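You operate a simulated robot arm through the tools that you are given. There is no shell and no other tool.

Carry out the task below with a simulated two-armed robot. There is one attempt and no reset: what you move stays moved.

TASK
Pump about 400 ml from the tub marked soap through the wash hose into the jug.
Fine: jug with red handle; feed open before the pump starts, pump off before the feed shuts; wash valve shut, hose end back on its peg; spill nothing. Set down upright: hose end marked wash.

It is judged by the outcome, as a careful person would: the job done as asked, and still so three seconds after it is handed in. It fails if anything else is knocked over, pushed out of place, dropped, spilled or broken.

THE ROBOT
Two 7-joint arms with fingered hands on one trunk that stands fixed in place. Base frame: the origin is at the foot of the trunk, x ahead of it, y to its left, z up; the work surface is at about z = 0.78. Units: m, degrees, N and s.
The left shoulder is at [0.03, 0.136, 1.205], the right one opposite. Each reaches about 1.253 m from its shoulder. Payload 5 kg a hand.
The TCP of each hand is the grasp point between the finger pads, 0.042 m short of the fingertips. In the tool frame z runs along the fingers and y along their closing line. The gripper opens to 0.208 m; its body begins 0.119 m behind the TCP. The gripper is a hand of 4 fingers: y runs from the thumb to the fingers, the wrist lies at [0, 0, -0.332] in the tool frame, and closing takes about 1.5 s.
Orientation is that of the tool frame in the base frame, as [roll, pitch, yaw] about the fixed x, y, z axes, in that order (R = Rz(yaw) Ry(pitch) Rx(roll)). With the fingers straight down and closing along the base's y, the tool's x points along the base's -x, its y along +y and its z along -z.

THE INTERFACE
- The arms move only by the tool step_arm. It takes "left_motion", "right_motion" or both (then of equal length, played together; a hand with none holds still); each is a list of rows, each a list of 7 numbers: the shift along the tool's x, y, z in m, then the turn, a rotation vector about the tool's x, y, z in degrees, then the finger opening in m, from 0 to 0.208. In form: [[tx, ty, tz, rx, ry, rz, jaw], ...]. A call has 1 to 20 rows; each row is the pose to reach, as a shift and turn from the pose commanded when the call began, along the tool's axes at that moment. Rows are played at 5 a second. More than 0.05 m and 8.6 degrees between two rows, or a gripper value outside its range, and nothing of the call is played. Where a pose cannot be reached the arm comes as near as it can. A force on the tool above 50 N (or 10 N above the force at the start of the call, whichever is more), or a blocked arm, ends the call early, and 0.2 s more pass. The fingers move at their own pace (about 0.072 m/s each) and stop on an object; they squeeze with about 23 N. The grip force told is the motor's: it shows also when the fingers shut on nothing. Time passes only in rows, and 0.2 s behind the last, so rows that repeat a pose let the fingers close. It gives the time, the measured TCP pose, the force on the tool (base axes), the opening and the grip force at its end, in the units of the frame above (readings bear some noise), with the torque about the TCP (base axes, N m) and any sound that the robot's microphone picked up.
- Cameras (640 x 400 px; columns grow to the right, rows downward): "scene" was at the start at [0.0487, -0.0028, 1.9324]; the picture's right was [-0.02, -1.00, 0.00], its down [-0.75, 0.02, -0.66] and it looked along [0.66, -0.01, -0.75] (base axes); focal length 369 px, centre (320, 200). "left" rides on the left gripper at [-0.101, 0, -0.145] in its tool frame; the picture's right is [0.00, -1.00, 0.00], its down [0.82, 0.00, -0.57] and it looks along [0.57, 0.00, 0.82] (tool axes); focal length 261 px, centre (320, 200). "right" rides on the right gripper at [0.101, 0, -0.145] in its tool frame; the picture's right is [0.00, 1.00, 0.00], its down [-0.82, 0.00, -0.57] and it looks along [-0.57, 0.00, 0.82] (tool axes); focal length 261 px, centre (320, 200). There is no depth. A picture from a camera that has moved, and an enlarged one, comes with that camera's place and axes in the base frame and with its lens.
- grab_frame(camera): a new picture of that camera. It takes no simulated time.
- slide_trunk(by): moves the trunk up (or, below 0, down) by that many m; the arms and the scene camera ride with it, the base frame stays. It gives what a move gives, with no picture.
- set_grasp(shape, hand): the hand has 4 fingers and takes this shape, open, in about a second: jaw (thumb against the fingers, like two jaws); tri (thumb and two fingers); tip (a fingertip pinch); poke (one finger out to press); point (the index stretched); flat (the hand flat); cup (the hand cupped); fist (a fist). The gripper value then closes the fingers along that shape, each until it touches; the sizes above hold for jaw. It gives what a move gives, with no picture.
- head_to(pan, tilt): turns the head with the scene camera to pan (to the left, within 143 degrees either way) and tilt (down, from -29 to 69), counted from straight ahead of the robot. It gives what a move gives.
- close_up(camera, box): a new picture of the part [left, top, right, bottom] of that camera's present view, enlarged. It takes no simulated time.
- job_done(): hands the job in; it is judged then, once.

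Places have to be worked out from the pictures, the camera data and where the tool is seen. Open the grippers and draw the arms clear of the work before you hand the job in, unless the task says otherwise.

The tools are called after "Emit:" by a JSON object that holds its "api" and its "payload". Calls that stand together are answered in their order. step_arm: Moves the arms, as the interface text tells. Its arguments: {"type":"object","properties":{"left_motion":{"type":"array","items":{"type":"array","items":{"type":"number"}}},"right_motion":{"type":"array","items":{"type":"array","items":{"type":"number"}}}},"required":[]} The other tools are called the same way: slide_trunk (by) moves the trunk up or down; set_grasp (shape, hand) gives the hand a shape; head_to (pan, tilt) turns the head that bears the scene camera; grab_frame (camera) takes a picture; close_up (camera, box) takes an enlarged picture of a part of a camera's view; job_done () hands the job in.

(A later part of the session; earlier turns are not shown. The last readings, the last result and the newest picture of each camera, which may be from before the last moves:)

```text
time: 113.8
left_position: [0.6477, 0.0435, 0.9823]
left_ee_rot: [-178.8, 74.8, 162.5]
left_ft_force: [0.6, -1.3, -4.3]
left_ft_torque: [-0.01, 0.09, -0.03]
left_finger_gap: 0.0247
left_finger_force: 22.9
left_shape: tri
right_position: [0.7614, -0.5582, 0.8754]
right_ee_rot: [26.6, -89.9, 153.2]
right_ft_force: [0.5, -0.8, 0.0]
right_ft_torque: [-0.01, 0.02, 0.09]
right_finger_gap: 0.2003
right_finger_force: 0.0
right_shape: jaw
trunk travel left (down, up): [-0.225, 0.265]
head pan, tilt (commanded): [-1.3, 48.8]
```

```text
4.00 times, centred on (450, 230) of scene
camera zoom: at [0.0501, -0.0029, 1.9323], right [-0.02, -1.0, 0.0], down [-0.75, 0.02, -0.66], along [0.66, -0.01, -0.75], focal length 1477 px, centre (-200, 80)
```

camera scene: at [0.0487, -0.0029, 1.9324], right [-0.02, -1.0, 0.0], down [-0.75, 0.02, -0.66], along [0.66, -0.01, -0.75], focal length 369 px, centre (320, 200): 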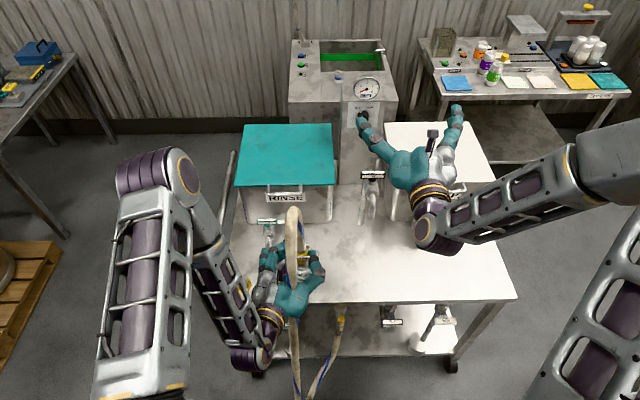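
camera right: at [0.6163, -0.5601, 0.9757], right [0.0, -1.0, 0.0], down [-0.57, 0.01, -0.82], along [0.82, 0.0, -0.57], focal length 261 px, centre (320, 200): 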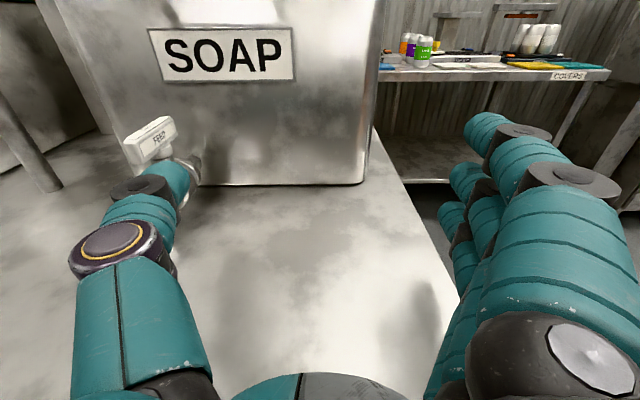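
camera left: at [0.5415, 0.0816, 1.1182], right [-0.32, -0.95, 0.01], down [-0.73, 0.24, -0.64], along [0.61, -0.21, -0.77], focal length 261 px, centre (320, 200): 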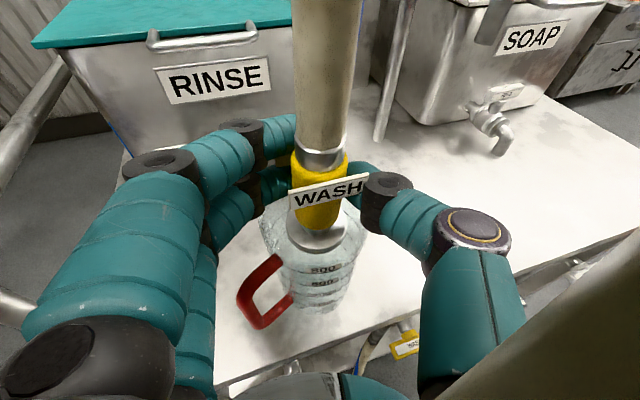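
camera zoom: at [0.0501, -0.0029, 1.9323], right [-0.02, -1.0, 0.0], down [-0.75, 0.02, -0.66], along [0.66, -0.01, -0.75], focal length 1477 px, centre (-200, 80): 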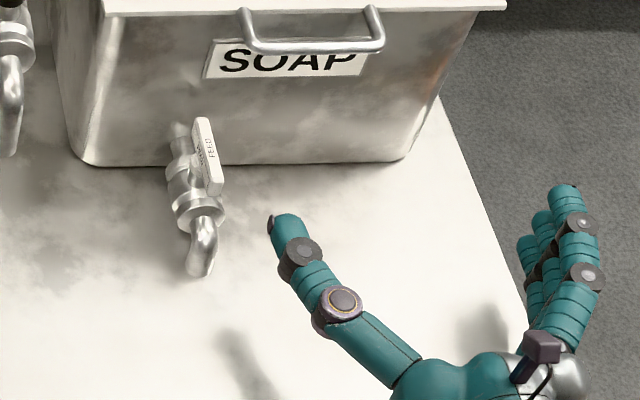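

The thumb is just right of and in front of the open bar. I bring its tip beside the bar's near end and push that end left, halfway first.

Emit:
{"api": "step_arm", "payload": {"right_motion": [[0, -0.008, 0.02, 0, 0, 0, 0.2], [0, -0.016, 0.04, 0, 0, 0, 0.2], [0, -0.024, 0.054, 0, 0, 0, 0.2], [0, -0.034, 0.052, 0, 0, 0, 0.2], [0, -0.044, 0.049, 0, 0, 0, 0.2], [0, -0.053, 0.048, 0, 0, 0, 0.2]]}}

Emit:
{"api": "close_up", "payload": {"camera": "scene", "box": [390, 180, 510, 280]}}

Emit:
{"api": "close_up", "payload": {"camera": "right", "box": [60, 90, 260, 250]}}

```text
time: 115.2
left_position: [0.6475, 0.0448, 0.9827]
left_ee_rot: [-178.9, 74.9, 162.5]
left_ft_force: [0.2, -0.1, -3.9]
left_ft_torque: [-0.01, 0.12, -0.04]
left_finger_gap: 0.0247
left_finger_force: 22.9
left_shape: tri
right_position: [0.8067, -0.5077, 0.8767]
right_ee_rot: [-8.8, -89.9, -171.5]
right_ft_force: [-0.5, -0.3, -0.2]
right_ft_torque: [0.0, 0.03, 0.01]
right_finger_gap: 0.2
right_finger_force: 0.0
right_shape: jaw
trunk travel left (down, up): [-0.225, 0.265]
head pan, tilt (commanded): [-1.3, 48.8]
```

```text
4.00 times, centred on (450, 230) of scene
camera zoom: at [0.0488, -0.0028, 1.9324], right [-0.02, -1.0, 0.0], down [-0.75, 0.02, -0.66], along [0.66, -0.01, -0.75], focal length 1477 px, centre (-200, 80)
```

zoom: 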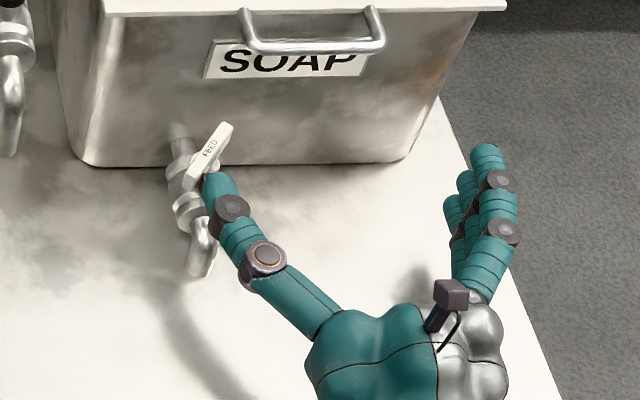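

```text
2.50 times, centred on (160, 170) of right
camera zoom: at [0.6627, -0.5082, 0.9755], right [0.0, -1.0, -0.01], down [-0.57, 0.01, -0.82], along [0.82, 0.0, -0.57], focal length 652 px, centre (720, 275)
```

zoom: 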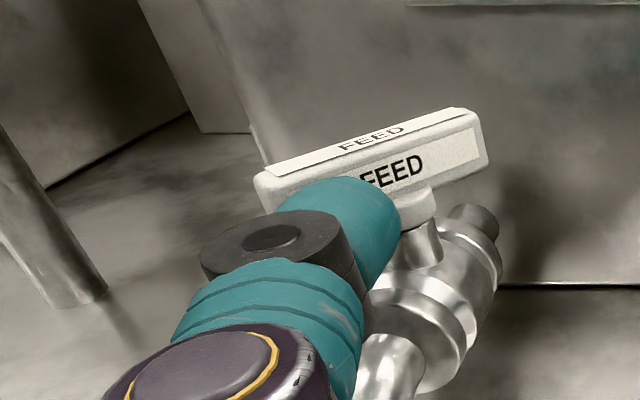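

The bar is swinging back, about halfway. I continue left and then forward to bring it fully across the pipe.

Emit:
{"api": "step_arm", "payload": {"right_motion": [[0, -0.009, 0.002, 0, 0, 0, 0.2], [0, -0.018, 0.007, 0, 0, 0, 0.2], [0, -0.028, 0.013, 0, 0, 0, 0.2], [0, -0.031, 0.019, 0, 0, 0, 0.2], [0, -0.031, 0.024, 0, 0, 0, 0.2]]}}

Emit:
{"api": "close_up", "payload": {"camera": "scene", "box": [390, 180, 510, 280]}}

Emit:
{"api": "close_up", "payload": {"camera": "right", "box": [60, 90, 260, 250]}}

```text
time: 116.4
left_position: [0.6456, 0.0432, 0.984]
left_ee_rot: [-179.0, 75.0, 162.2]
left_ft_force: [0.4, -0.4, -4.3]
left_ft_torque: [-0.01, 0.09, -0.02]
left_finger_gap: 0.0249
left_finger_force: 23.0
left_shape: tri
right_position: [0.8265, -0.478, 0.874]
right_ee_rot: [-152.6, -90.0, -27.9]
right_ft_force: [-43.8, -12.4, 5.6]
right_ft_torque: [0.62, -0.18, 4.78]
right_finger_gap: 0.1996
right_finger_force: 0.0
right_shape: jaw
trunk travel left (down, up): [-0.225, 0.265]
head pan, tilt (commanded): [-1.3, 48.8]
```

```text
4.00 times, centred on (450, 230) of scene
camera zoom: at [0.0443, -0.004, 1.9326], right [-0.02, -1.0, 0.0], down [-0.75, 0.02, -0.66], along [0.66, -0.02, -0.75], focal length 1477 px, centre (-200, 80)
```

zoom: 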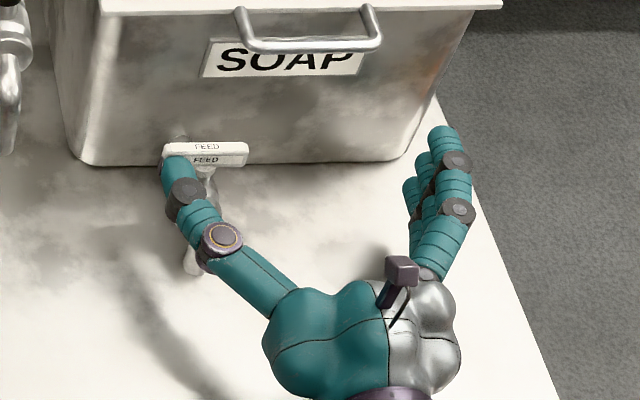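

```text
2.50 times, centred on (160, 170) of right
camera zoom: at [0.6829, -0.4794, 0.9749], right [-0.01, -1.0, 0.0], down [-0.57, 0.01, -0.82], along [0.82, 0.0, -0.57], focal length 652 px, centre (720, 275)
```

zoom: 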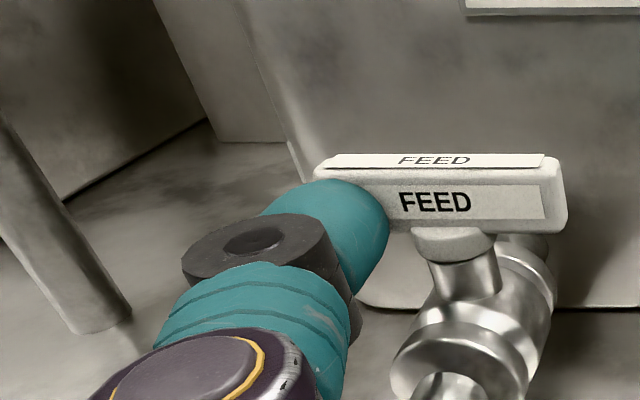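

The feed bar is square across the pipe again and firm against its stop: feed shut, after the pump was off. I withdraw and bring the right hand round to the wash valve, tilting it 20° down as before.

Emit:
{"api": "step_arm", "payload": {"right_motion": [[0.005, 0.006, -0.035, 0, 0, 0, 0.2], [0.015, 0.014, -0.08, 0, 0, 0, 0.18], [0.026, 0.022, -0.1265, 0, 0, 0, 0.15], [0.026, 0.006, -0.1665, 0, -3.94, 0, 0.12], [0.026, -0.01, -0.2065, 0, -7.88, 0, 0.1], [0.026, -0.026, -0.2465, 0, -11.82, 0, 0.08], [0.026, -0.042, -0.2865, 0, -15.76, 0, 0.08], [0.026, -0.058, -0.3265, 0, -19.7, 0, 0.08], [0.0064, -0.0926, -0.3341, 0, -19.7, 0, 0.08], [-0.0133, -0.1271, -0.3418, 0, -19.7, 0, 0.08], [-0.0329, -0.1617, -0.3494, 0, -19.7, 0, 0.08], [-0.0525, -0.1963, -0.3571, 0, -19.7, 0, 0.08], [-0.0721, -0.2309, -0.3647, 0, -19.7, 0, 0.08], [-0.0918, -0.2654, -0.3724, 0, -19.7, 0, 0.08], [-0.1114, -0.3, -0.38, 0, -19.7, 0, 0.08]]}}

Emit:
{"api": "grab_frame", "payload": {"camera": "right"}}

Emit:
{"api": "grab_frame", "payload": {"camera": "scene"}}

Emit:
{"api": "close_up", "payload": {"camera": "left", "box": [270, 240, 380, 325]}}

```text
time: 119.6
left_position: [0.6482, 0.043, 0.9822]
left_ee_rot: [-178.8, 75.0, 162.7]
left_ft_force: [-0.6, 0.5, -5.1]
left_ft_torque: [-0.02, 0.08, -0.05]
left_finger_gap: 0.0249
left_finger_force: 23.0
left_shape: tri
right_position: [0.452, -0.1748, 0.7642]
right_ee_rot: [179.8, -70.3, 0.0]
right_ft_force: [0.5, 0.5, -0.5]
right_ft_torque: [-0.01, 0.05, -0.01]
right_finger_gap: 0.0803
right_finger_force: 0.0
right_shape: jaw
trunk travel left (down, up): [-0.225, 0.265]
head pan, tilt (commanded): [-1.3, 48.8]
```

```text
taken
camera right: at [0.349, -0.1761, 0.9068], right [-0.01, -1.0, 0.0], down [-0.81, 0.01, -0.58], along [0.58, 0.0, -0.81], focal length 261 px, centre (320, 200)
```

right: 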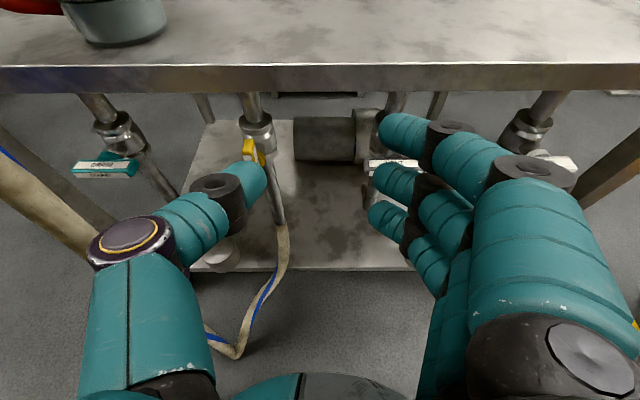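

```text
taken
camera scene: at [0.049, -0.0022, 1.9324], right [-0.02, -1.0, 0.0], down [-0.75, 0.02, -0.66], along [0.66, -0.01, -0.75], focal length 369 px, centre (320, 200)
```

scene: 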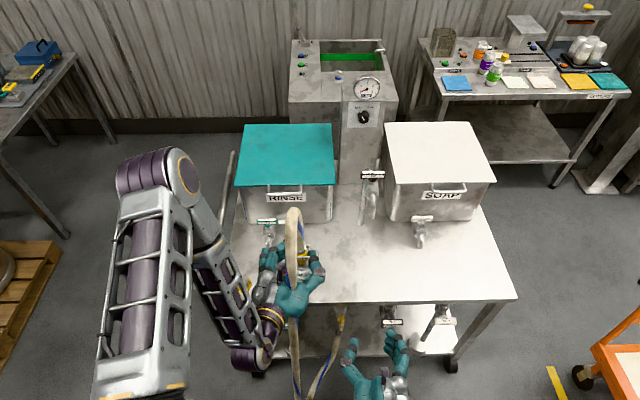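

```text
4.71 times, centred on (325, 282) of left
camera zoom: at [0.5414, 0.0813, 1.1182], right [-0.32, -0.95, 0.01], down [-0.73, 0.24, -0.64], along [0.61, -0.21, -0.77], focal length 1227 px, centre (296, -188)
```

zoom: 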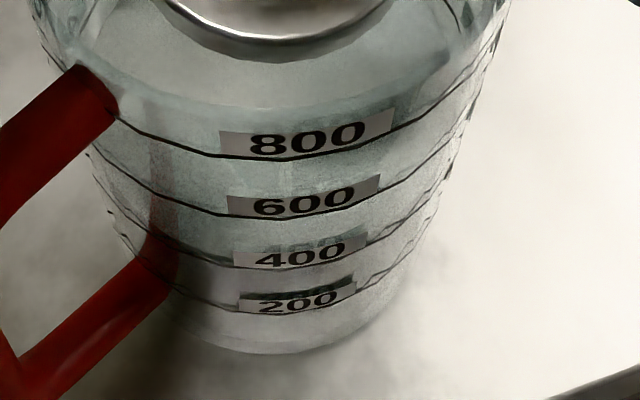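

Feed shut and level steady. I approach the vertical wash handle along the same line I left it.

Emit:
{"api": "step_arm", "payload": {"right_motion": [[-0.0195, -0.0282, 0.0127, 0, 0, 0, 0.08], [-0.0391, -0.0563, 0.0253, 0, 0, 0, 0.08], [-0.0586, -0.0845, 0.038, 0, 0, 0, 0.08], [-0.0586, -0.0845, 0.068, 0, 0, 0, 0.08], [-0.0586, -0.0845, 0.098, 0, 0, 0, 0.08], [-0.0586, -0.0845, 0.128, 0, 0, 0, 0.08], [-0.0586, -0.0845, 0.128, 0, 0, 0, 0.08]]}}

Emit:
{"api": "close_up", "payload": {"camera": "right", "box": [220, 100, 420, 260]}}

```text
time: 121.2
left_position: [0.6472, 0.0451, 0.9823]
left_ee_rot: [-178.8, 74.9, 162.4]
left_ft_force: [0.2, 0.1, -4.6]
left_ft_torque: [0.0, 0.06, 0.0]
left_finger_gap: 0.0249
left_finger_force: 23.2
left_shape: tri
right_position: [0.5528, -0.0901, 0.6658]
right_ee_rot: [-179.8, -70.4, -0.3]
right_ft_force: [0.1, 0.0, -0.3]
right_ft_torque: [-0.02, -0.03, 0.01]
right_finger_gap: 0.0798
right_finger_force: 0.1
right_shape: jaw
trunk travel left (down, up): [-0.225, 0.265]
head pan, tilt (commanded): [-1.3, 48.8]
```

```text
2.50 times, centred on (320, 180) of right
camera zoom: at [0.4508, -0.0916, 0.8087], right [0.0, -1.0, -0.01], down [-0.81, 0.01, -0.58], along [0.58, 0.0, -0.81], focal length 652 px, centre (320, 250)
```

zoom: 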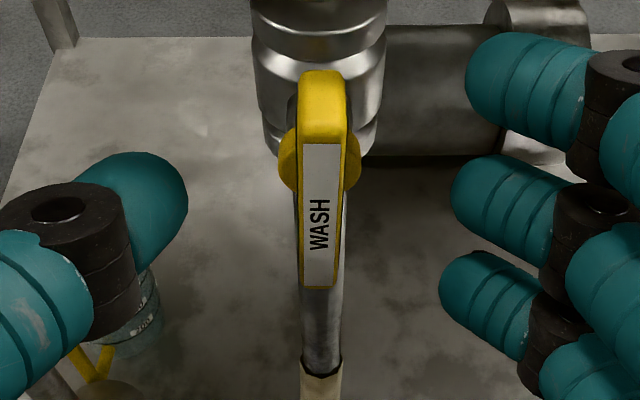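

The handle is centred between thumb and fingers. I close on it.

Emit:
{"api": "step_arm", "payload": {"right_motion": [[0, 0, 0, 0, 0, 0, 0.05], [0, 0, 0, 0, 0, 0, 0.03], [0, 0, 0, 0, 0, 0, 0.01], [0, 0, 0, 0, 0, 0, 0.0], [0, 0, 0, 0, 0, 0, 0.0]]}}

Emit:
{"api": "close_up", "payload": {"camera": "right", "box": [220, 100, 420, 260]}}

```text
time: 122.4
left_position: [0.6472, 0.0441, 0.9837]
left_ee_rot: [-178.8, 75.0, 162.5]
left_ft_force: [0.5, 0.5, -4.0]
left_ft_torque: [0.04, 0.08, 0.01]
left_finger_gap: 0.0247
left_finger_force: 23.1
left_shape: tri
right_position: [0.5532, -0.0904, 0.666]
right_ee_rot: [179.8, -70.4, -0.2]
right_ft_force: [2.4, 0.4, -0.7]
right_ft_torque: [-0.01, 0.05, -0.07]
right_finger_gap: 0.0074
right_finger_force: 23.1
right_shape: jaw
trunk travel left (down, up): [-0.225, 0.265]
head pan, tilt (commanded): [-1.3, 48.8]
```

```text
2.50 times, centred on (320, 180) of right
camera zoom: at [0.4517, -0.0924, 0.8086], right [0.0, -1.0, 0.0], down [-0.81, 0.01, -0.58], along [0.58, 0.0, -0.81], focal length 652 px, centre (320, 250)
```

zoom: 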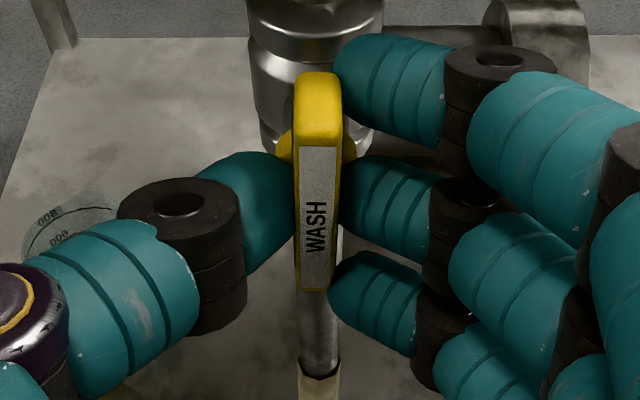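

The handle is gripped at 23 N. I turn it 90° clockwise back to across the pipe.

Emit:
{"api": "step_arm", "payload": {"right_motion": [[0, 0.001, 0, 2.76, 0, 7.72, 0.0], [0, 0.002, 0, 5.51, 0, 15.45, 0.0], [-0.0002, 0.0029, 0.0001, 8.27, 0, 23.17, 0.0], [-0.0006, 0.0038, 0.0002, 11.02, 0, 30.9, 0.0], [-0.001, 0.0047, 0.0004, 13.78, 0, 38.62, 0.0], [-0.0016, 0.0055, 0.0006, 16.53, 0, 46.35, 0.0], [-0.0022, 0.0061, 0.0008, 19.29, 0, 54.07, 0.0], [-0.003, 0.0067, 0.0011, 22.04, 0, 61.8, 0.0], [-0.0038, 0.0072, 0.0013, 24.8, 0, 69.52, 0.0], [-0.0047, 0.0075, 0.0017, 27.55, 0, 77.24, 0.0], [-0.0056, 0.0077, 0.002, 30.24, 0, 84.78, 0.0]]}}

Emit:
{"api": "grab_frame", "payload": {"camera": "right"}}

Emit:
{"api": "close_up", "payload": {"camera": "scene", "box": [300, 290, 420, 400]}}

```text
time: 124.8
left_position: [0.6476, 0.045, 0.9832]
left_ee_rot: [-178.8, 74.9, 162.5]
left_ft_force: [-0.2, -0.9, -4.7]
left_ft_torque: [0.01, 0.09, -0.01]
left_finger_gap: 0.0247
left_finger_force: 22.3
left_shape: tri
right_position: [0.5542, -0.0961, 0.6588]
right_ee_rot: [-90.1, 0.1, -70.4]
right_ft_force: [2.2, 10.5, -3.1]
right_ft_torque: [-0.18, 0.07, 0.34]
right_finger_gap: 0.0074
right_finger_force: 23.1
right_shape: jaw
trunk travel left (down, up): [-0.225, 0.265]
head pan, tilt (commanded): [-1.3, 48.8]
```

```text
taken
camera right: at [0.4514, -0.241, 0.6573], right [0.0, 0.01, -1.0], down [-0.81, 0.58, 0.01], along [0.58, 0.81, 0.0], focal length 261 px, centre (320, 200)
```

right: 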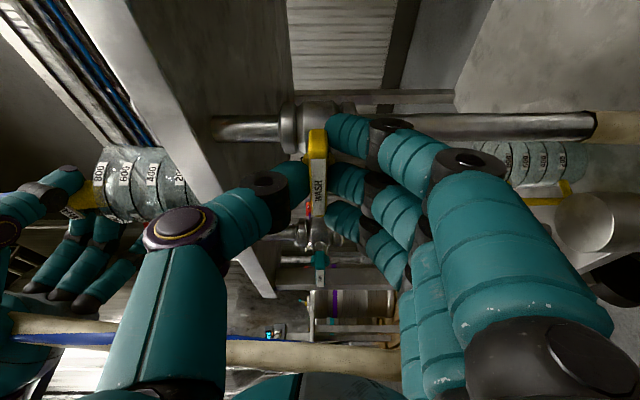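

```text
3.64 times, centred on (360, 345) of scene
camera zoom: at [0.0489, -0.0022, 1.9324], right [-0.02, -1.0, 0.0], down [-0.75, 0.02, -0.66], along [0.66, -0.01, -0.75], focal length 1343 px, centre (174, -327)
```

zoom: 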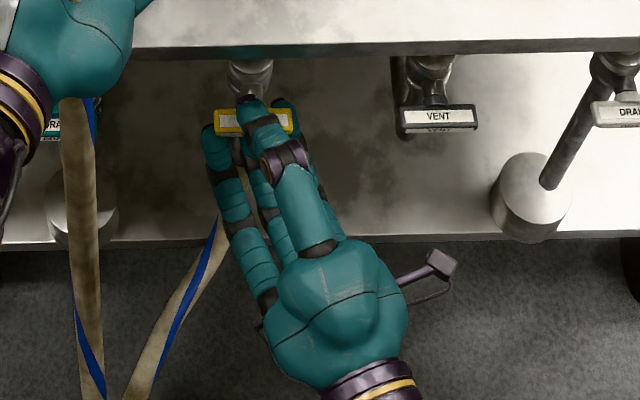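

The wash handle is horizontal again (shut), with little residual torque. I release it, back out along the approach line, and check both the handle and the jug level from this low side view.

Emit:
{"api": "close_up", "payload": {"camera": "right", "box": [70, 130, 220, 230]}}

Emit:
{"api": "step_arm", "payload": {"right_motion": [[0, 0, 0, 0, 0, 0, 0.03], [0, 0, 0, 0, 0, 0, 0.06], [0, 0, 0, 0, 0, 0, 0.08], [0, 0, -0.025, 0, 0, 0, 0.08], [0, 0, -0.05, 0, 0, 0, 0.08], [0, 0, -0.072, 0, 0, 0, 0.08]]}}

Emit:
{"api": "close_up", "payload": {"camera": "right", "box": [240, 60, 420, 220]}}

Emit:
{"api": "close_up", "payload": {"camera": "scene", "box": [300, 290, 420, 400]}}

```text
4.00 times, centred on (145, 180) of right
camera zoom: at [0.4514, -0.241, 0.6573], right [0.0, 0.01, -1.0], down [-0.81, 0.58, 0.01], along [0.58, 0.81, 0.0], focal length 1043 px, centre (1020, 280)
```

zoom: 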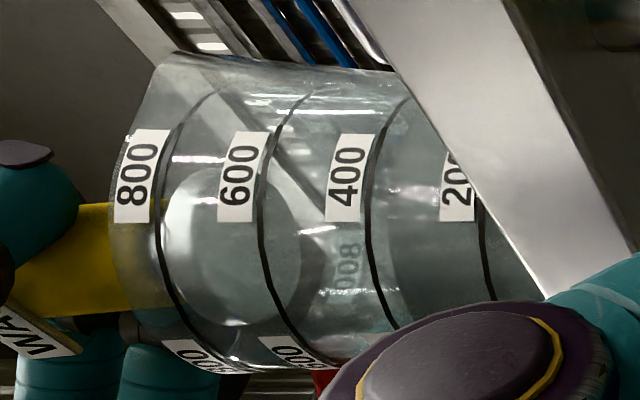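

```text
time: 126.2
left_position: [0.6474, 0.0432, 0.9823]
left_ee_rot: [-178.8, 74.8, 162.6]
left_ft_force: [0.9, 1.3, -4.3]
left_ft_torque: [0.05, 0.06, 0.03]
left_finger_gap: 0.0247
left_finger_force: 23.3
left_shape: tri
right_position: [0.4859, -0.1216, 0.6618]
right_ee_rot: [-89.9, 0.0, -70.5]
right_ft_force: [0.4, -0.8, 0.3]
right_ft_torque: [0.01, -0.02, -0.03]
right_finger_gap: 0.0797
right_finger_force: 0.2
right_shape: jaw
trunk travel left (down, up): [-0.225, 0.265]
head pan, tilt (commanded): [-1.3, 48.8]
```

```text
2.50 times, centred on (330, 140) of right
camera zoom: at [0.3837, -0.2661, 0.6599], right [0.0, 0.0, -1.0], down [-0.81, 0.58, 0.0], along [0.58, 0.81, 0.0], focal length 652 px, centre (295, 350)
```

zoom: 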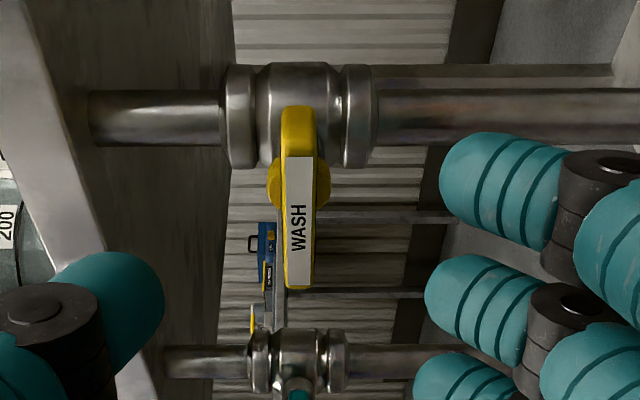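

```text
3.64 times, centred on (360, 345) of scene
camera zoom: at [0.0485, -0.003, 1.9325], right [-0.02, -1.0, 0.0], down [-0.75, 0.02, -0.66], along [0.66, -0.01, -0.75], focal length 1343 px, centre (174, -327)
```

zoom: 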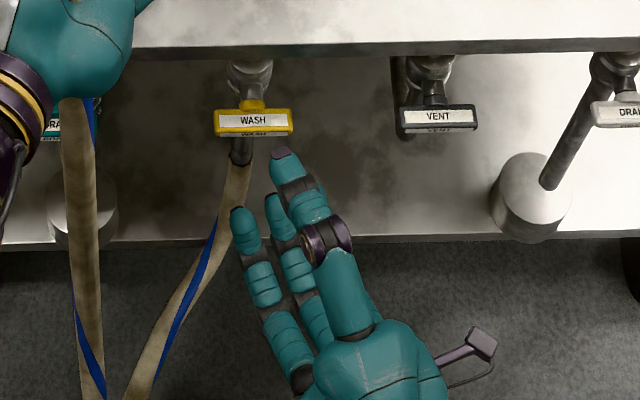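

Wash handle is exactly as it was at the start (shut), and the side view shows the soap surface at about the 400 line. I draw the right hand out to the right, clear of the cart, before moving the hose end.

Emit:
{"api": "step_arm", "payload": {"right_motion": [[0.0241, -0.0234, -0.0173, 0, 2.25, 0, 0.08], [0.0482, -0.0468, -0.0346, 0, 4.5, 0, 0.08], [0.0723, -0.0701, -0.0519, 0, 6.75, 0, 0.08], [0.0965, -0.0935, -0.0692, 0, 9, 0, 0.08], [0.1206, -0.1169, -0.0864, 0, 11.25, 0, 0.08], [0.1447, -0.1403, -0.1037, 0, 13.5, 0, 0.08], [0.1688, -0.1636, -0.121, 0, 15.75, 0, 0.08], [0.1929, -0.187, -0.1383, 0, 18, 0, 0.08], [0.222, -0.21, -0.142, 0, 18, 0, 0.1], [0.251, -0.233, -0.146, 0, 18, 0, 0.1], [0.28, -0.256, -0.15, 0, 18, 0, 0.1]]}}

Emit:
{"api": "grab_frame", "payload": {"camera": "scene"}}

Emit:
{"api": "grab_frame", "payload": {"camera": "right"}}

Emit:
{"api": "close_up", "payload": {"camera": "left", "box": [240, 180, 400, 320]}}

```text
time: 128.6
left_position: [0.6483, 0.0434, 0.9818]
left_ee_rot: [-178.8, 75.0, 162.6]
left_ft_force: [-0.3, 0.3, -5.1]
left_ft_torque: [-0.02, 0.01, -0.02]
left_finger_gap: 0.0247
left_finger_force: 23.3
left_shape: tri
right_position: [0.4382, -0.4377, 0.9149]
right_ee_rot: [-90.0, 0.1, -88.5]
right_ft_force: [0.2, 0.0, 0.4]
right_ft_torque: [0.03, -0.02, -0.06]
right_finger_gap: 0.0993
right_finger_force: 0.1
right_shape: jaw
trunk travel left (down, up): [-0.225, 0.265]
head pan, tilt (commanded): [-1.3, 48.8]
```

```text
taken
camera scene: at [0.0489, -0.0029, 1.9324], right [-0.02, -1.0, 0.0], down [-0.75, 0.02, -0.66], along [0.66, -0.01, -0.75], focal length 369 px, centre (320, 200)
```

scene: 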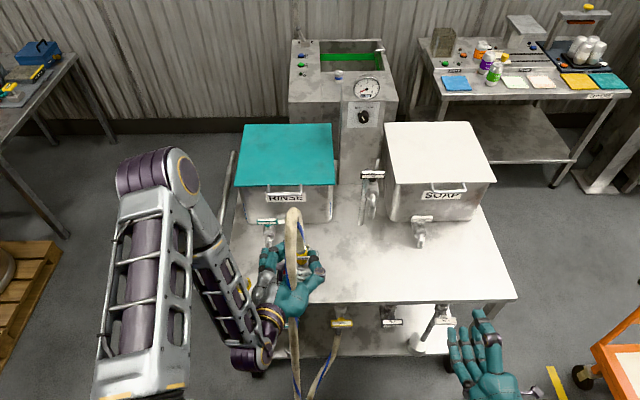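

```text
taken
camera right: at [0.2967, -0.5429, 0.9143], right [0.0, 0.01, -1.0], down [-0.59, 0.81, 0.01], along [0.81, 0.59, 0.0], focal length 261 px, centre (320, 200)
```

right: 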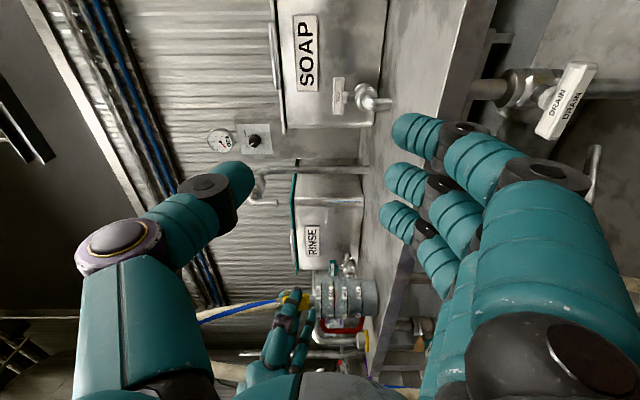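

```text
2.86 times, centred on (320, 250) of left
camera zoom: at [0.5413, 0.0809, 1.1184], right [-0.32, -0.95, 0.01], down [-0.73, 0.24, -0.64], along [0.61, -0.21, -0.77], focal length 745 px, centre (320, 57)
```

zoom: 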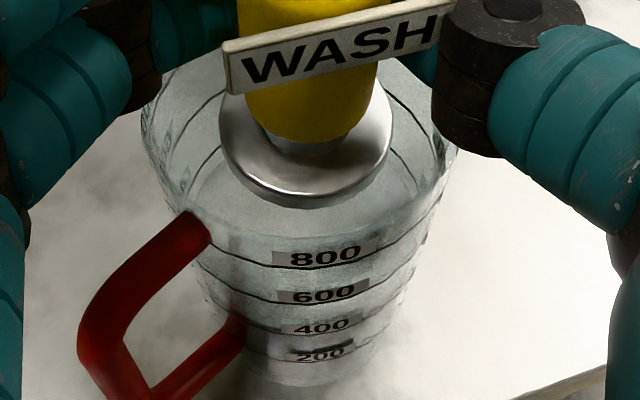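

Right hand is clear. This near-horizontal view allows a proper level reading, so I zoom in on the jug.

Emit:
{"api": "close_up", "payload": {"camera": "right", "box": [300, 260, 390, 340]}}

Emit:
{"api": "close_up", "payload": {"camera": "right", "box": [320, 70, 400, 130]}}

```text
5.00 times, centred on (345, 300) of right
camera zoom: at [0.2967, -0.5429, 0.9143], right [0.0, 0.01, -1.0], down [-0.59, 0.81, 0.01], along [0.81, 0.59, 0.0], focal length 1303 px, centre (195, -300)
```

zoom: 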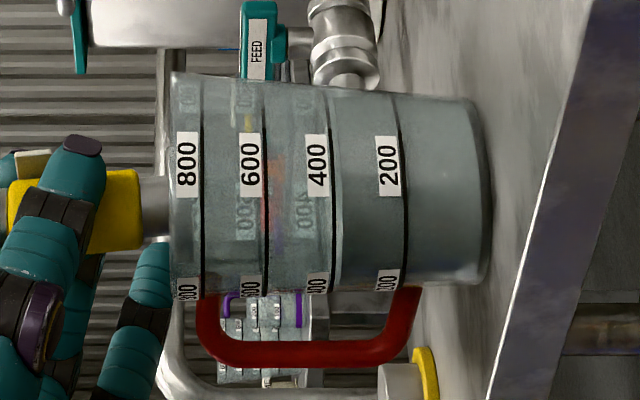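

```text
6.67 times, centred on (360, 100) of right
camera zoom: at [0.2967, -0.5429, 0.9143], right [0.0, 0.01, -1.0], down [-0.59, 0.81, 0.01], along [0.81, 0.59, 0.0], focal length 1738 px, centre (53, 867)
```

zoom: 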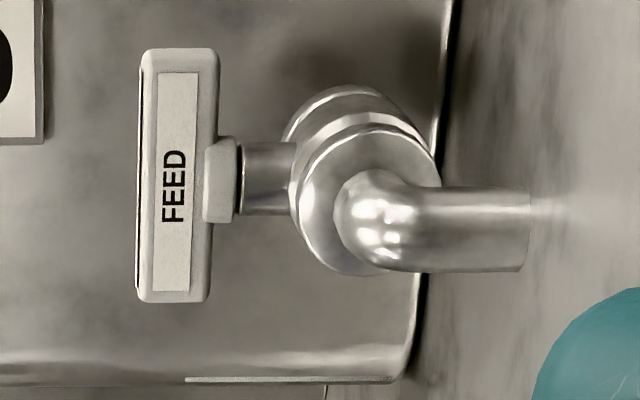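

The soap surface is right at the 400 line, and the feed is shut square. Now I return the hose end: first I lift the bell straight up out of the jug and look for drips.

Emit:
{"api": "step_arm", "payload": {"left_motion": [[-0.0145, -0.0001, -0.0039, 0, 0, 0, 0.02], [-0.029, -0.0001, -0.0078, 0, 0, 0, 0.02], [-0.0434, -0.0002, -0.0116, 0, 0, 0, 0.02], [-0.0579, -0.0002, -0.0155, 0, 0, 0, 0.02], [-0.0724, -0.0003, -0.0194, 0, 0, 0, 0.02]]}}

Emit:
{"api": "close_up", "payload": {"camera": "left", "box": [200, 120, 440, 320]}}

Emit:
{"api": "close_up", "payload": {"camera": "right", "box": [240, 260, 400, 370]}}

```text
time: 129.8
left_position: [0.6479, 0.0442, 1.0592]
left_ee_rot: [-178.8, 74.9, 162.5]
left_ft_force: [-0.3, 0.2, -2.9]
left_ft_torque: [0.03, 0.05, 0.03]
left_finger_gap: 0.0247
left_finger_force: 22.2
left_shape: tri
right_position: [0.4378, -0.437, 0.9166]
right_ee_rot: [-90.0, -0.1, -88.5]
right_ft_force: [-0.8, -0.3, -0.5]
right_ft_torque: [-0.01, 0.03, 0.02]
right_finger_gap: 0.0993
right_finger_force: 0.1
right_shape: jaw
trunk travel left (down, up): [-0.225, 0.265]
head pan, tilt (commanded): [-1.3, 48.8]
```

```text
2.00 times, centred on (320, 220) of left
camera zoom: at [0.5405, 0.0803, 1.1938], right [-0.32, -0.95, 0.01], down [-0.73, 0.24, -0.64], along [0.61, -0.21, -0.77], focal length 521 px, centre (320, 160)
```

zoom: 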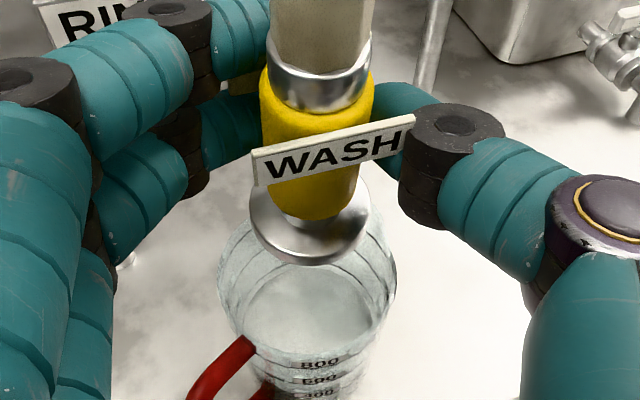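

```text
3.64 times, centred on (320, 315) of right
camera zoom: at [0.2961, -0.5432, 0.9144], right [0.0, 0.0, -1.0], down [-0.59, 0.81, 0.0], along [0.81, 0.59, 0.0], focal length 948 px, centre (320, -218)
```

zoom: 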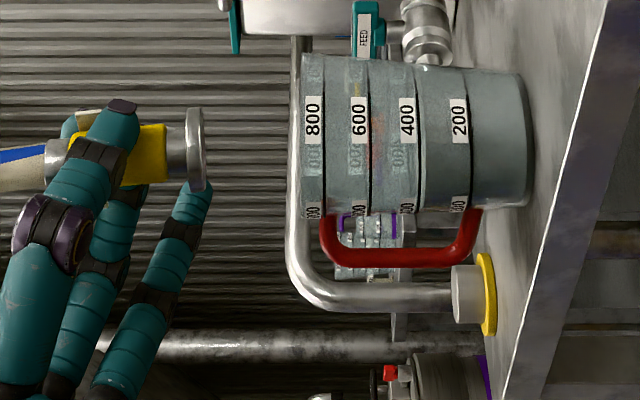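

The bell is out with no drip, and the soap stands at the 400 line. I carry the hose end back across to above its peg.

Emit:
{"api": "step_arm", "payload": {"left_motion": [[0.0022, 0.0286, -0.0087, 0, 0, 0, 0.02], [0.0044, 0.0573, -0.0175, 0, 0, 0, 0.02], [0.0066, 0.0859, -0.0262, 0, 0, 0, 0.02], [0.0089, 0.1145, -0.0349, 0, 0, 0, 0.02], [0.0111, 0.1431, -0.0436, 0, 0, 0, 0.02], [0.0133, 0.1718, -0.0524, 0, 0, 0, 0.02], [0.0155, 0.2004, -0.0611, 0, 0, 0, 0.02], [0.0155, 0.2004, -0.0611, 0, 0, 0, 0.02]]}}

Emit:
{"api": "grab_frame", "payload": {"camera": "left"}}

Emit:
{"api": "grab_frame", "payload": {"camera": "scene"}}

Emit:
{"api": "close_up", "payload": {"camera": "right", "box": [200, 260, 420, 400]}}

```text
time: 131.6
left_position: [0.6523, 0.252, 1.0566]
left_ee_rot: [-178.7, 74.8, 162.5]
left_ft_force: [0.1, -1.4, -3.9]
left_ft_torque: [0.02, 0.06, 0.05]
left_finger_gap: 0.0242
left_finger_force: 22.2
left_shape: tri
right_position: [0.4374, -0.4375, 0.9164]
right_ee_rot: [-90.0, 0.0, -88.6]
right_ft_force: [-0.1, -0.6, -1.3]
right_ft_torque: [0.02, -0.01, 0.07]
right_finger_gap: 0.0993
right_finger_force: 0.0
right_shape: jaw
trunk travel left (down, up): [-0.225, 0.265]
head pan, tilt (commanded): [-1.3, 48.8]
```

```text
taken
camera left: at [0.5461, 0.2895, 1.1926], right [-0.32, -0.95, 0.01], down [-0.73, 0.24, -0.64], along [0.61, -0.21, -0.77], focal length 261 px, centre (320, 200)
```

left: 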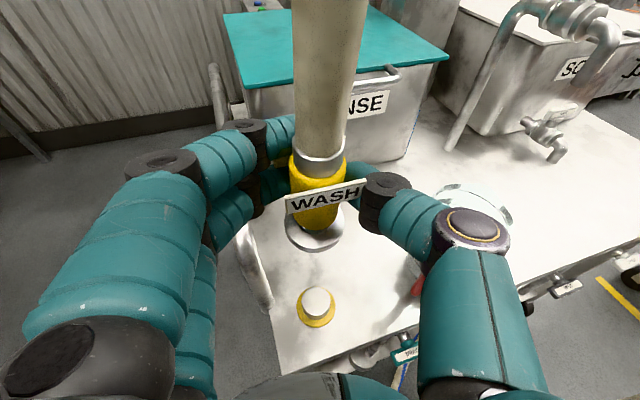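

```text
taken
camera scene: at [0.049, -0.004, 1.9324], right [-0.02, -1.0, 0.0], down [-0.75, 0.02, -0.66], along [0.66, -0.01, -0.75], focal length 369 px, centre (320, 200)
```

scene: 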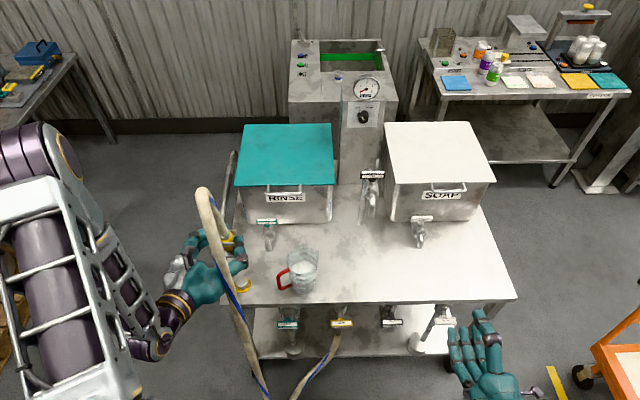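

```text
2.86 times, centred on (310, 330) of right
camera zoom: at [0.2967, -0.5438, 0.9138], right [0.0, 0.01, -1.0], down [-0.59, 0.81, 0.0], along [0.81, 0.59, 0.0], focal length 745 px, centre (349, -171)
```

zoom: 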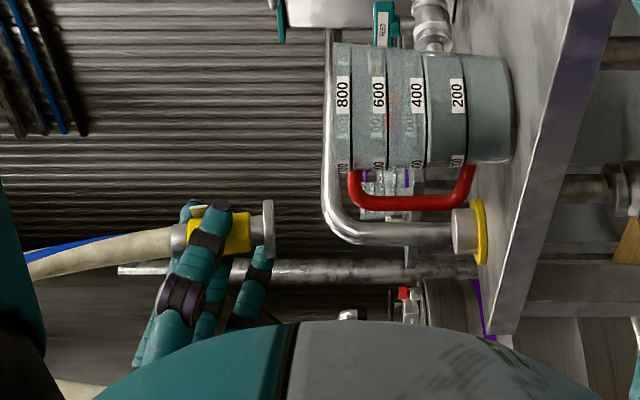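

Bell and peg are lined up in both views. I lower 9 cm to just above the peg and check the alignment there.

Emit:
{"api": "step_arm", "payload": {"left_motion": [[0.0212, 0.0001, 0.0057, 0, 0, 0, 0.02], [0.0425, 0.0002, 0.0114, 0, 0, 0, 0.02], [0.0637, 0.0003, 0.0171, 0, 0, 0, 0.02], [0.085, 0.0004, 0.0228, 0, 0, 0, 0.02], [0.085, 0.0004, 0.0228, 0, 0, 0, 0.02]]}}

Emit:
{"api": "close_up", "payload": {"camera": "left", "box": [250, 140, 390, 320]}}

Emit:
{"api": "close_up", "payload": {"camera": "right", "box": [260, 290, 380, 370]}}

```text
time: 132.8
left_position: [0.6505, 0.2531, 0.9706]
left_ee_rot: [-178.8, 74.9, 162.5]
left_ft_force: [-0.4, -0.4, -4.1]
left_ft_torque: [0.03, 0.11, 0.01]
left_finger_gap: 0.0245
left_finger_force: 22.6
left_shape: tri
right_position: [0.4374, -0.4384, 0.9153]
right_ee_rot: [-90.1, 0.0, -88.6]
right_ft_force: [-0.5, 0.0, -0.4]
right_ft_torque: [-0.01, -0.03, 0.02]
right_finger_gap: 0.099
right_finger_force: 0.1
right_shape: jaw
trunk travel left (down, up): [-0.225, 0.265]
head pan, tilt (commanded): [-1.3, 48.8]
```

```text
2.22 times, centred on (320, 230) of left
camera zoom: at [0.5447, 0.291, 1.1055], right [-0.32, -0.95, 0.01], down [-0.73, 0.24, -0.64], along [0.61, -0.21, -0.77], focal length 579 px, centre (320, 133)
```

zoom: 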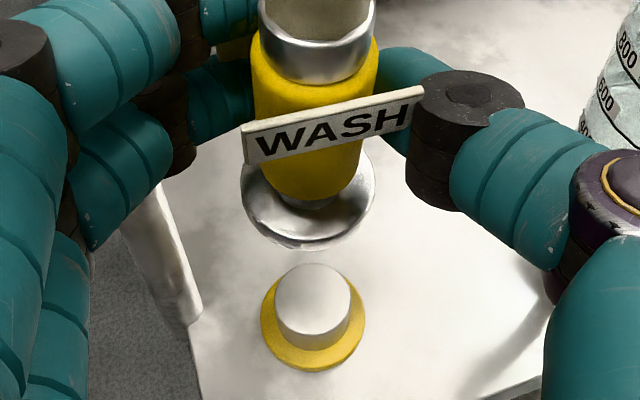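

```text
5.00 times, centred on (320, 330) of right
camera zoom: at [0.2964, -0.5434, 0.9142], right [0.0, 0.0, -1.0], down [-0.59, 0.81, 0.0], along [0.81, 0.59, 0.0], focal length 1303 px, centre (320, -450)
```

zoom: 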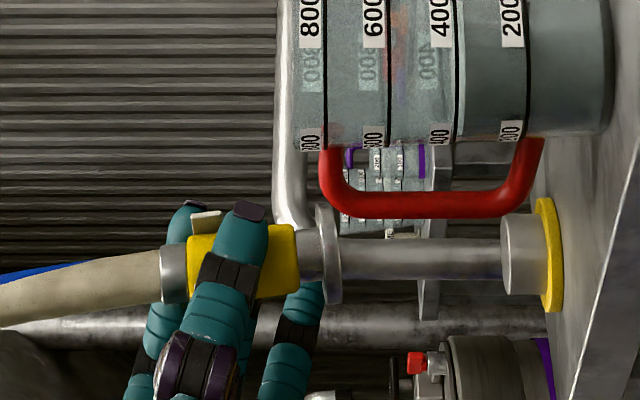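

The bell's centre (0.674, 0.250) is within 2 mm of the peg (0.673, 0.249), but the side view shows the hose end tilted about 7° in the grip. I pitch the hand 8° about the bell to bring it upright before lowering.

Emit:
{"api": "step_arm", "payload": {"left_motion": [[-0.0017, 0, 0.0029, 0, 2.67, 0, 0.02], [-0.0033, 0, 0.0059, 0, 5.33, 0, 0.02], [-0.005, 0, 0.0088, 0, 8, 0, 0.02], [-0.005, 0, 0.0088, 0, 8, 0, 0.02]]}}

Emit:
{"api": "close_up", "payload": {"camera": "right", "box": [260, 290, 380, 370]}}

Emit:
{"api": "close_up", "payload": {"camera": "left", "box": [250, 140, 390, 320]}}

```text
time: 133.8
left_position: [0.662, 0.2511, 0.9716]
left_ee_rot: [-179.3, 66.7, 162.1]
left_ft_force: [0.1, 0.7, -4.5]
left_ft_torque: [0.02, 0.07, -0.01]
left_finger_gap: 0.0242
left_finger_force: 23.0
left_shape: tri
right_position: [0.4388, -0.4369, 0.9155]
right_ee_rot: [-90.1, 0.0, -88.5]
right_ft_force: [0.1, 0.6, -0.9]
right_ft_torque: [-0.03, 0.02, -0.01]
right_finger_gap: 0.0993
right_finger_force: 0.1
right_shape: jaw
trunk travel left (down, up): [-0.225, 0.265]
head pan, tilt (commanded): [-1.3, 48.8]
```

```text
5.00 times, centred on (320, 330) of right
camera zoom: at [0.2968, -0.5429, 0.9143], right [0.0, 0.0, -1.0], down [-0.59, 0.81, 0.0], along [0.81, 0.59, 0.0], focal length 1303 px, centre (320, -450)
```

zoom: 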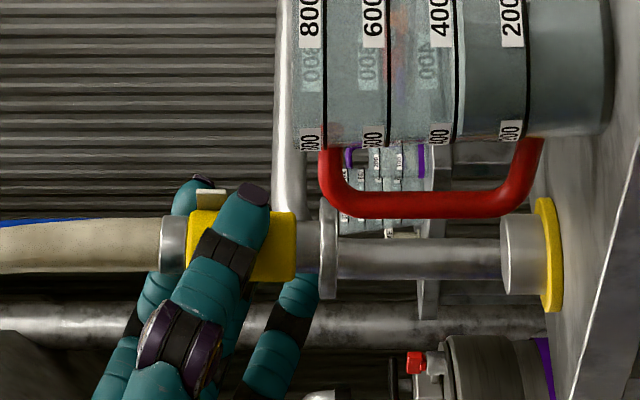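

```text
2.22 times, centred on (320, 230) of left
camera zoom: at [0.5742, 0.2824, 1.1227], right [-0.32, -0.95, 0.01], down [-0.81, 0.26, -0.53], along [0.5, -0.18, -0.85], focal length 579 px, centre (320, 133)
```

zoom: 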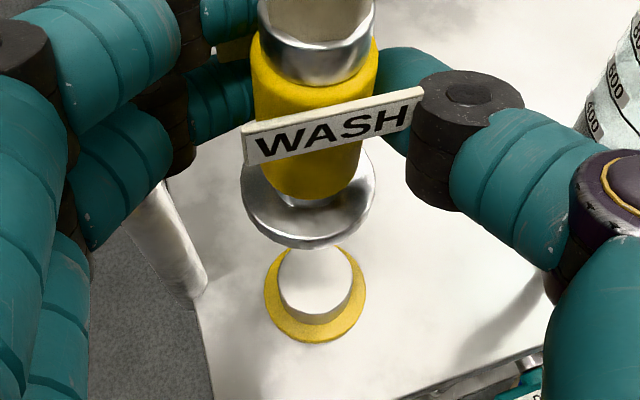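

The hose end is upright now, with the bell about 7 mm too far forward of the peg. I shift it back and lower 8.5 cm, to just above the peg.

Emit:
{"api": "step_arm", "payload": {"left_motion": [[0.0025, -0.0031, -0.0058, 0, 0, 0, 0.02], [0.022, -0.003, 0.0026, 0, 0, 0, 0.02], [0.0415, -0.0029, 0.011, 0, 0, 0, 0.02], [0.061, -0.0028, 0.0194, 0, 0, 0, 0.02], [0.0806, -0.0027, 0.0278, 0, 0, 0, 0.02], [0.0806, -0.0027, 0.0278, 0, 0, 0, 0.02]]}}

Emit:
{"api": "close_up", "payload": {"camera": "right", "box": [290, 290, 410, 370]}}

Emit:
{"api": "close_up", "payload": {"camera": "left", "box": [250, 140, 390, 320]}}

```text
time: 135.2
left_position: [0.6551, 0.2507, 0.888]
left_ee_rot: [-179.3, 66.9, 162.0]
left_ft_force: [0.8, -0.2, -4.1]
left_ft_torque: [0.03, 0.08, 0.01]
left_finger_gap: 0.0242
left_finger_force: 22.8
left_shape: tri
right_position: [0.4386, -0.4374, 0.9151]
right_ee_rot: [-90.0, 0.1, -88.6]
right_ft_force: [1.1, -0.4, 0.2]
right_ft_torque: [0.02, -0.02, 0.02]
right_finger_gap: 0.099
right_finger_force: 0.2
right_shape: jaw
trunk travel left (down, up): [-0.225, 0.265]
head pan, tilt (commanded): [-1.3, 48.8]
```

```text
5.00 times, centred on (350, 330) of right
camera zoom: at [0.2964, -0.5434, 0.9142], right [0.0, 0.0, -1.0], down [-0.59, 0.81, 0.0], along [0.81, 0.59, 0.0], focal length 1303 px, centre (170, -450)
```

zoom: 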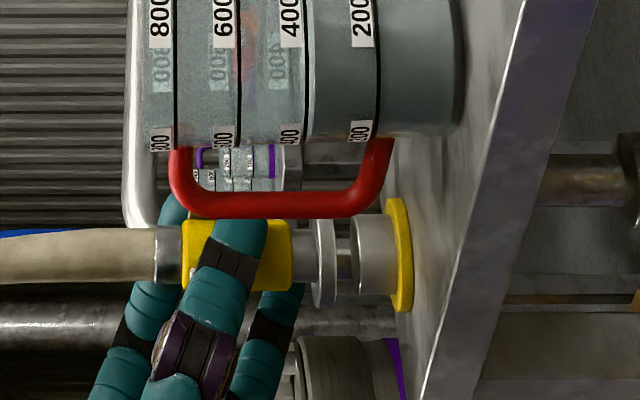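

```text
2.22 times, centred on (320, 230) of left
camera zoom: at [0.5676, 0.2801, 1.0378], right [-0.32, -0.95, 0.01], down [-0.81, 0.26, -0.53], along [0.5, -0.18, -0.85], focal length 579 px, centre (320, 133)
```

zoom: 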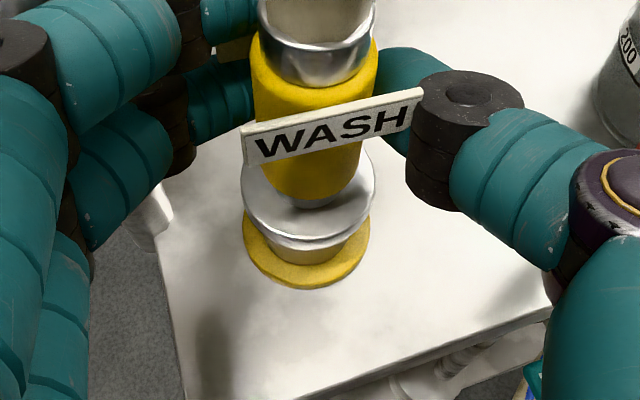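

The bell is about 1 cm above the peg. I zoom further from the side to judge the remaining offset precisely.

Emit:
{"api": "close_up", "payload": {"camera": "right", "box": [335, 305, 375, 345]}}

Emit:
{"api": "close_up", "payload": {"camera": "left", "box": [285, 200, 355, 260]}}

Emit:
{"api": "close_up", "payload": {"camera": "scene", "box": [215, 240, 275, 300]}}

```text
10.00 times, centred on (355, 325) of right
camera zoom: at [0.2964, -0.5434, 0.9142], right [0.0, 0.0, -1.0], down [-0.59, 0.81, 0.0], along [0.81, 0.59, 0.0], focal length 2606 px, centre (-30, -1050)
```

zoom: 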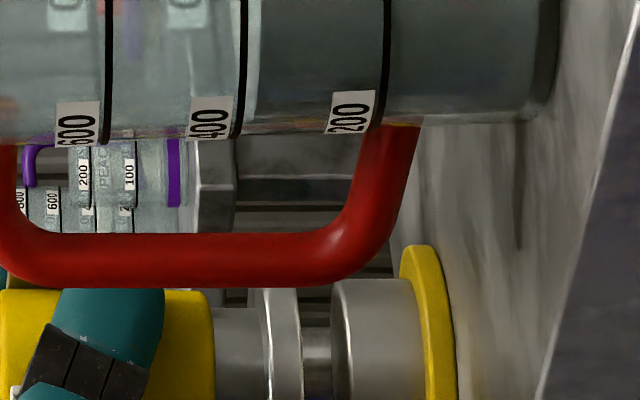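

```text
6.67 times, centred on (320, 230) of left
camera zoom: at [0.5676, 0.2801, 1.0378], right [-0.32, -0.95, 0.01], down [-0.81, 0.26, -0.53], along [0.5, -0.18, -0.85], focal length 1738 px, centre (320, 0)
```

zoom: 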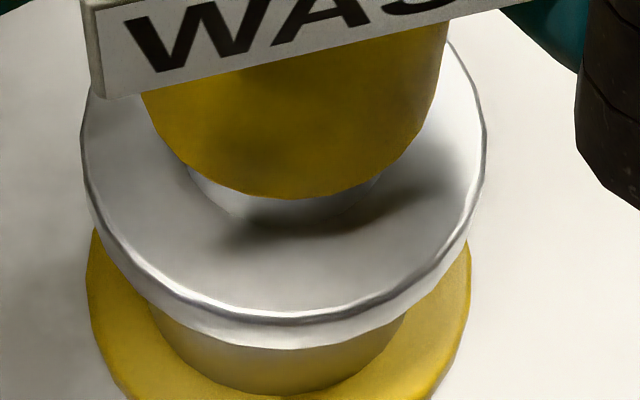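

```text
6.67 times, centred on (245, 270) of scene
camera zoom: at [0.0486, -0.0031, 1.9325], right [-0.02, -1.0, 0.0], down [-0.75, 0.02, -0.66], along [0.66, -0.01, -0.75], focal length 2462 px, centre (820, -267)
```

zoom: 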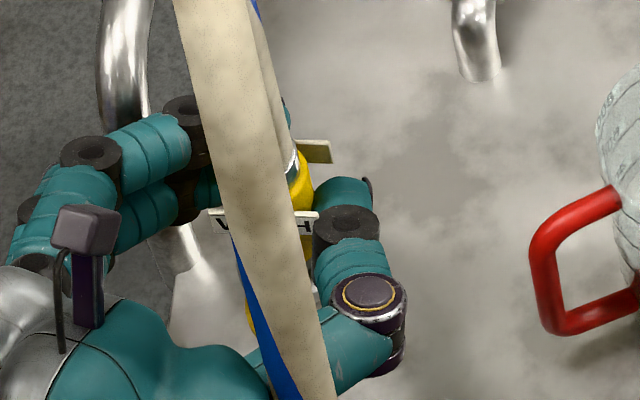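

I look again from the side, framing the gap between bell and peg fully.

Emit:
{"api": "close_up", "payload": {"camera": "right", "box": [325, 310, 375, 350]}}

Emit:
{"api": "close_up", "payload": {"camera": "right", "box": [280, 300, 400, 380]}}

```text
10.00 times, centred on (350, 330) of right
camera zoom: at [0.2964, -0.5434, 0.9142], right [0.0, 0.0, -1.0], down [-0.59, 0.81, 0.0], along [0.81, 0.59, 0.0], focal length 2606 px, centre (20, -1100)
```

zoom: 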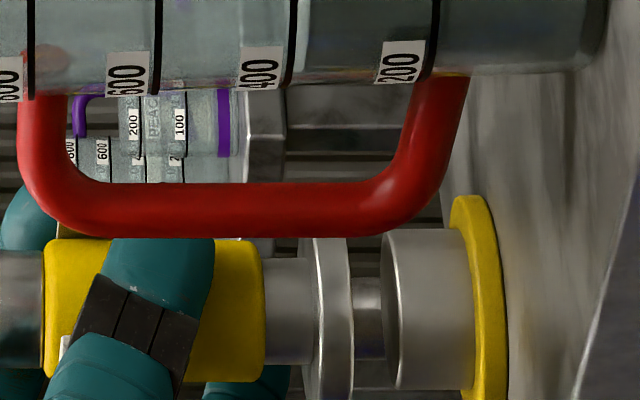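

```text
5.00 times, centred on (340, 340) of right
camera zoom: at [0.2964, -0.5434, 0.9142], right [0.0, 0.0, -1.0], down [-0.59, 0.81, 0.0], along [0.81, 0.59, 0.0], focal length 1303 px, centre (220, -500)
```

zoom: 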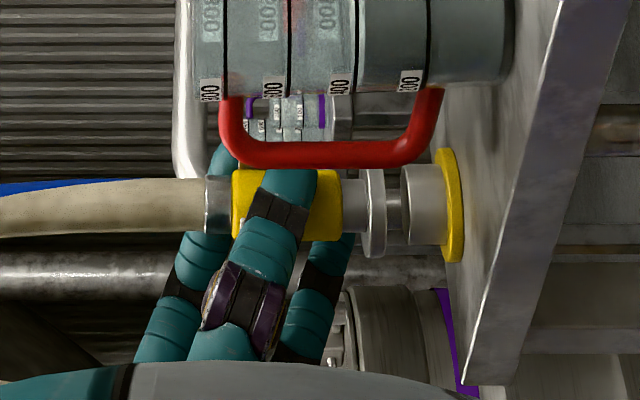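

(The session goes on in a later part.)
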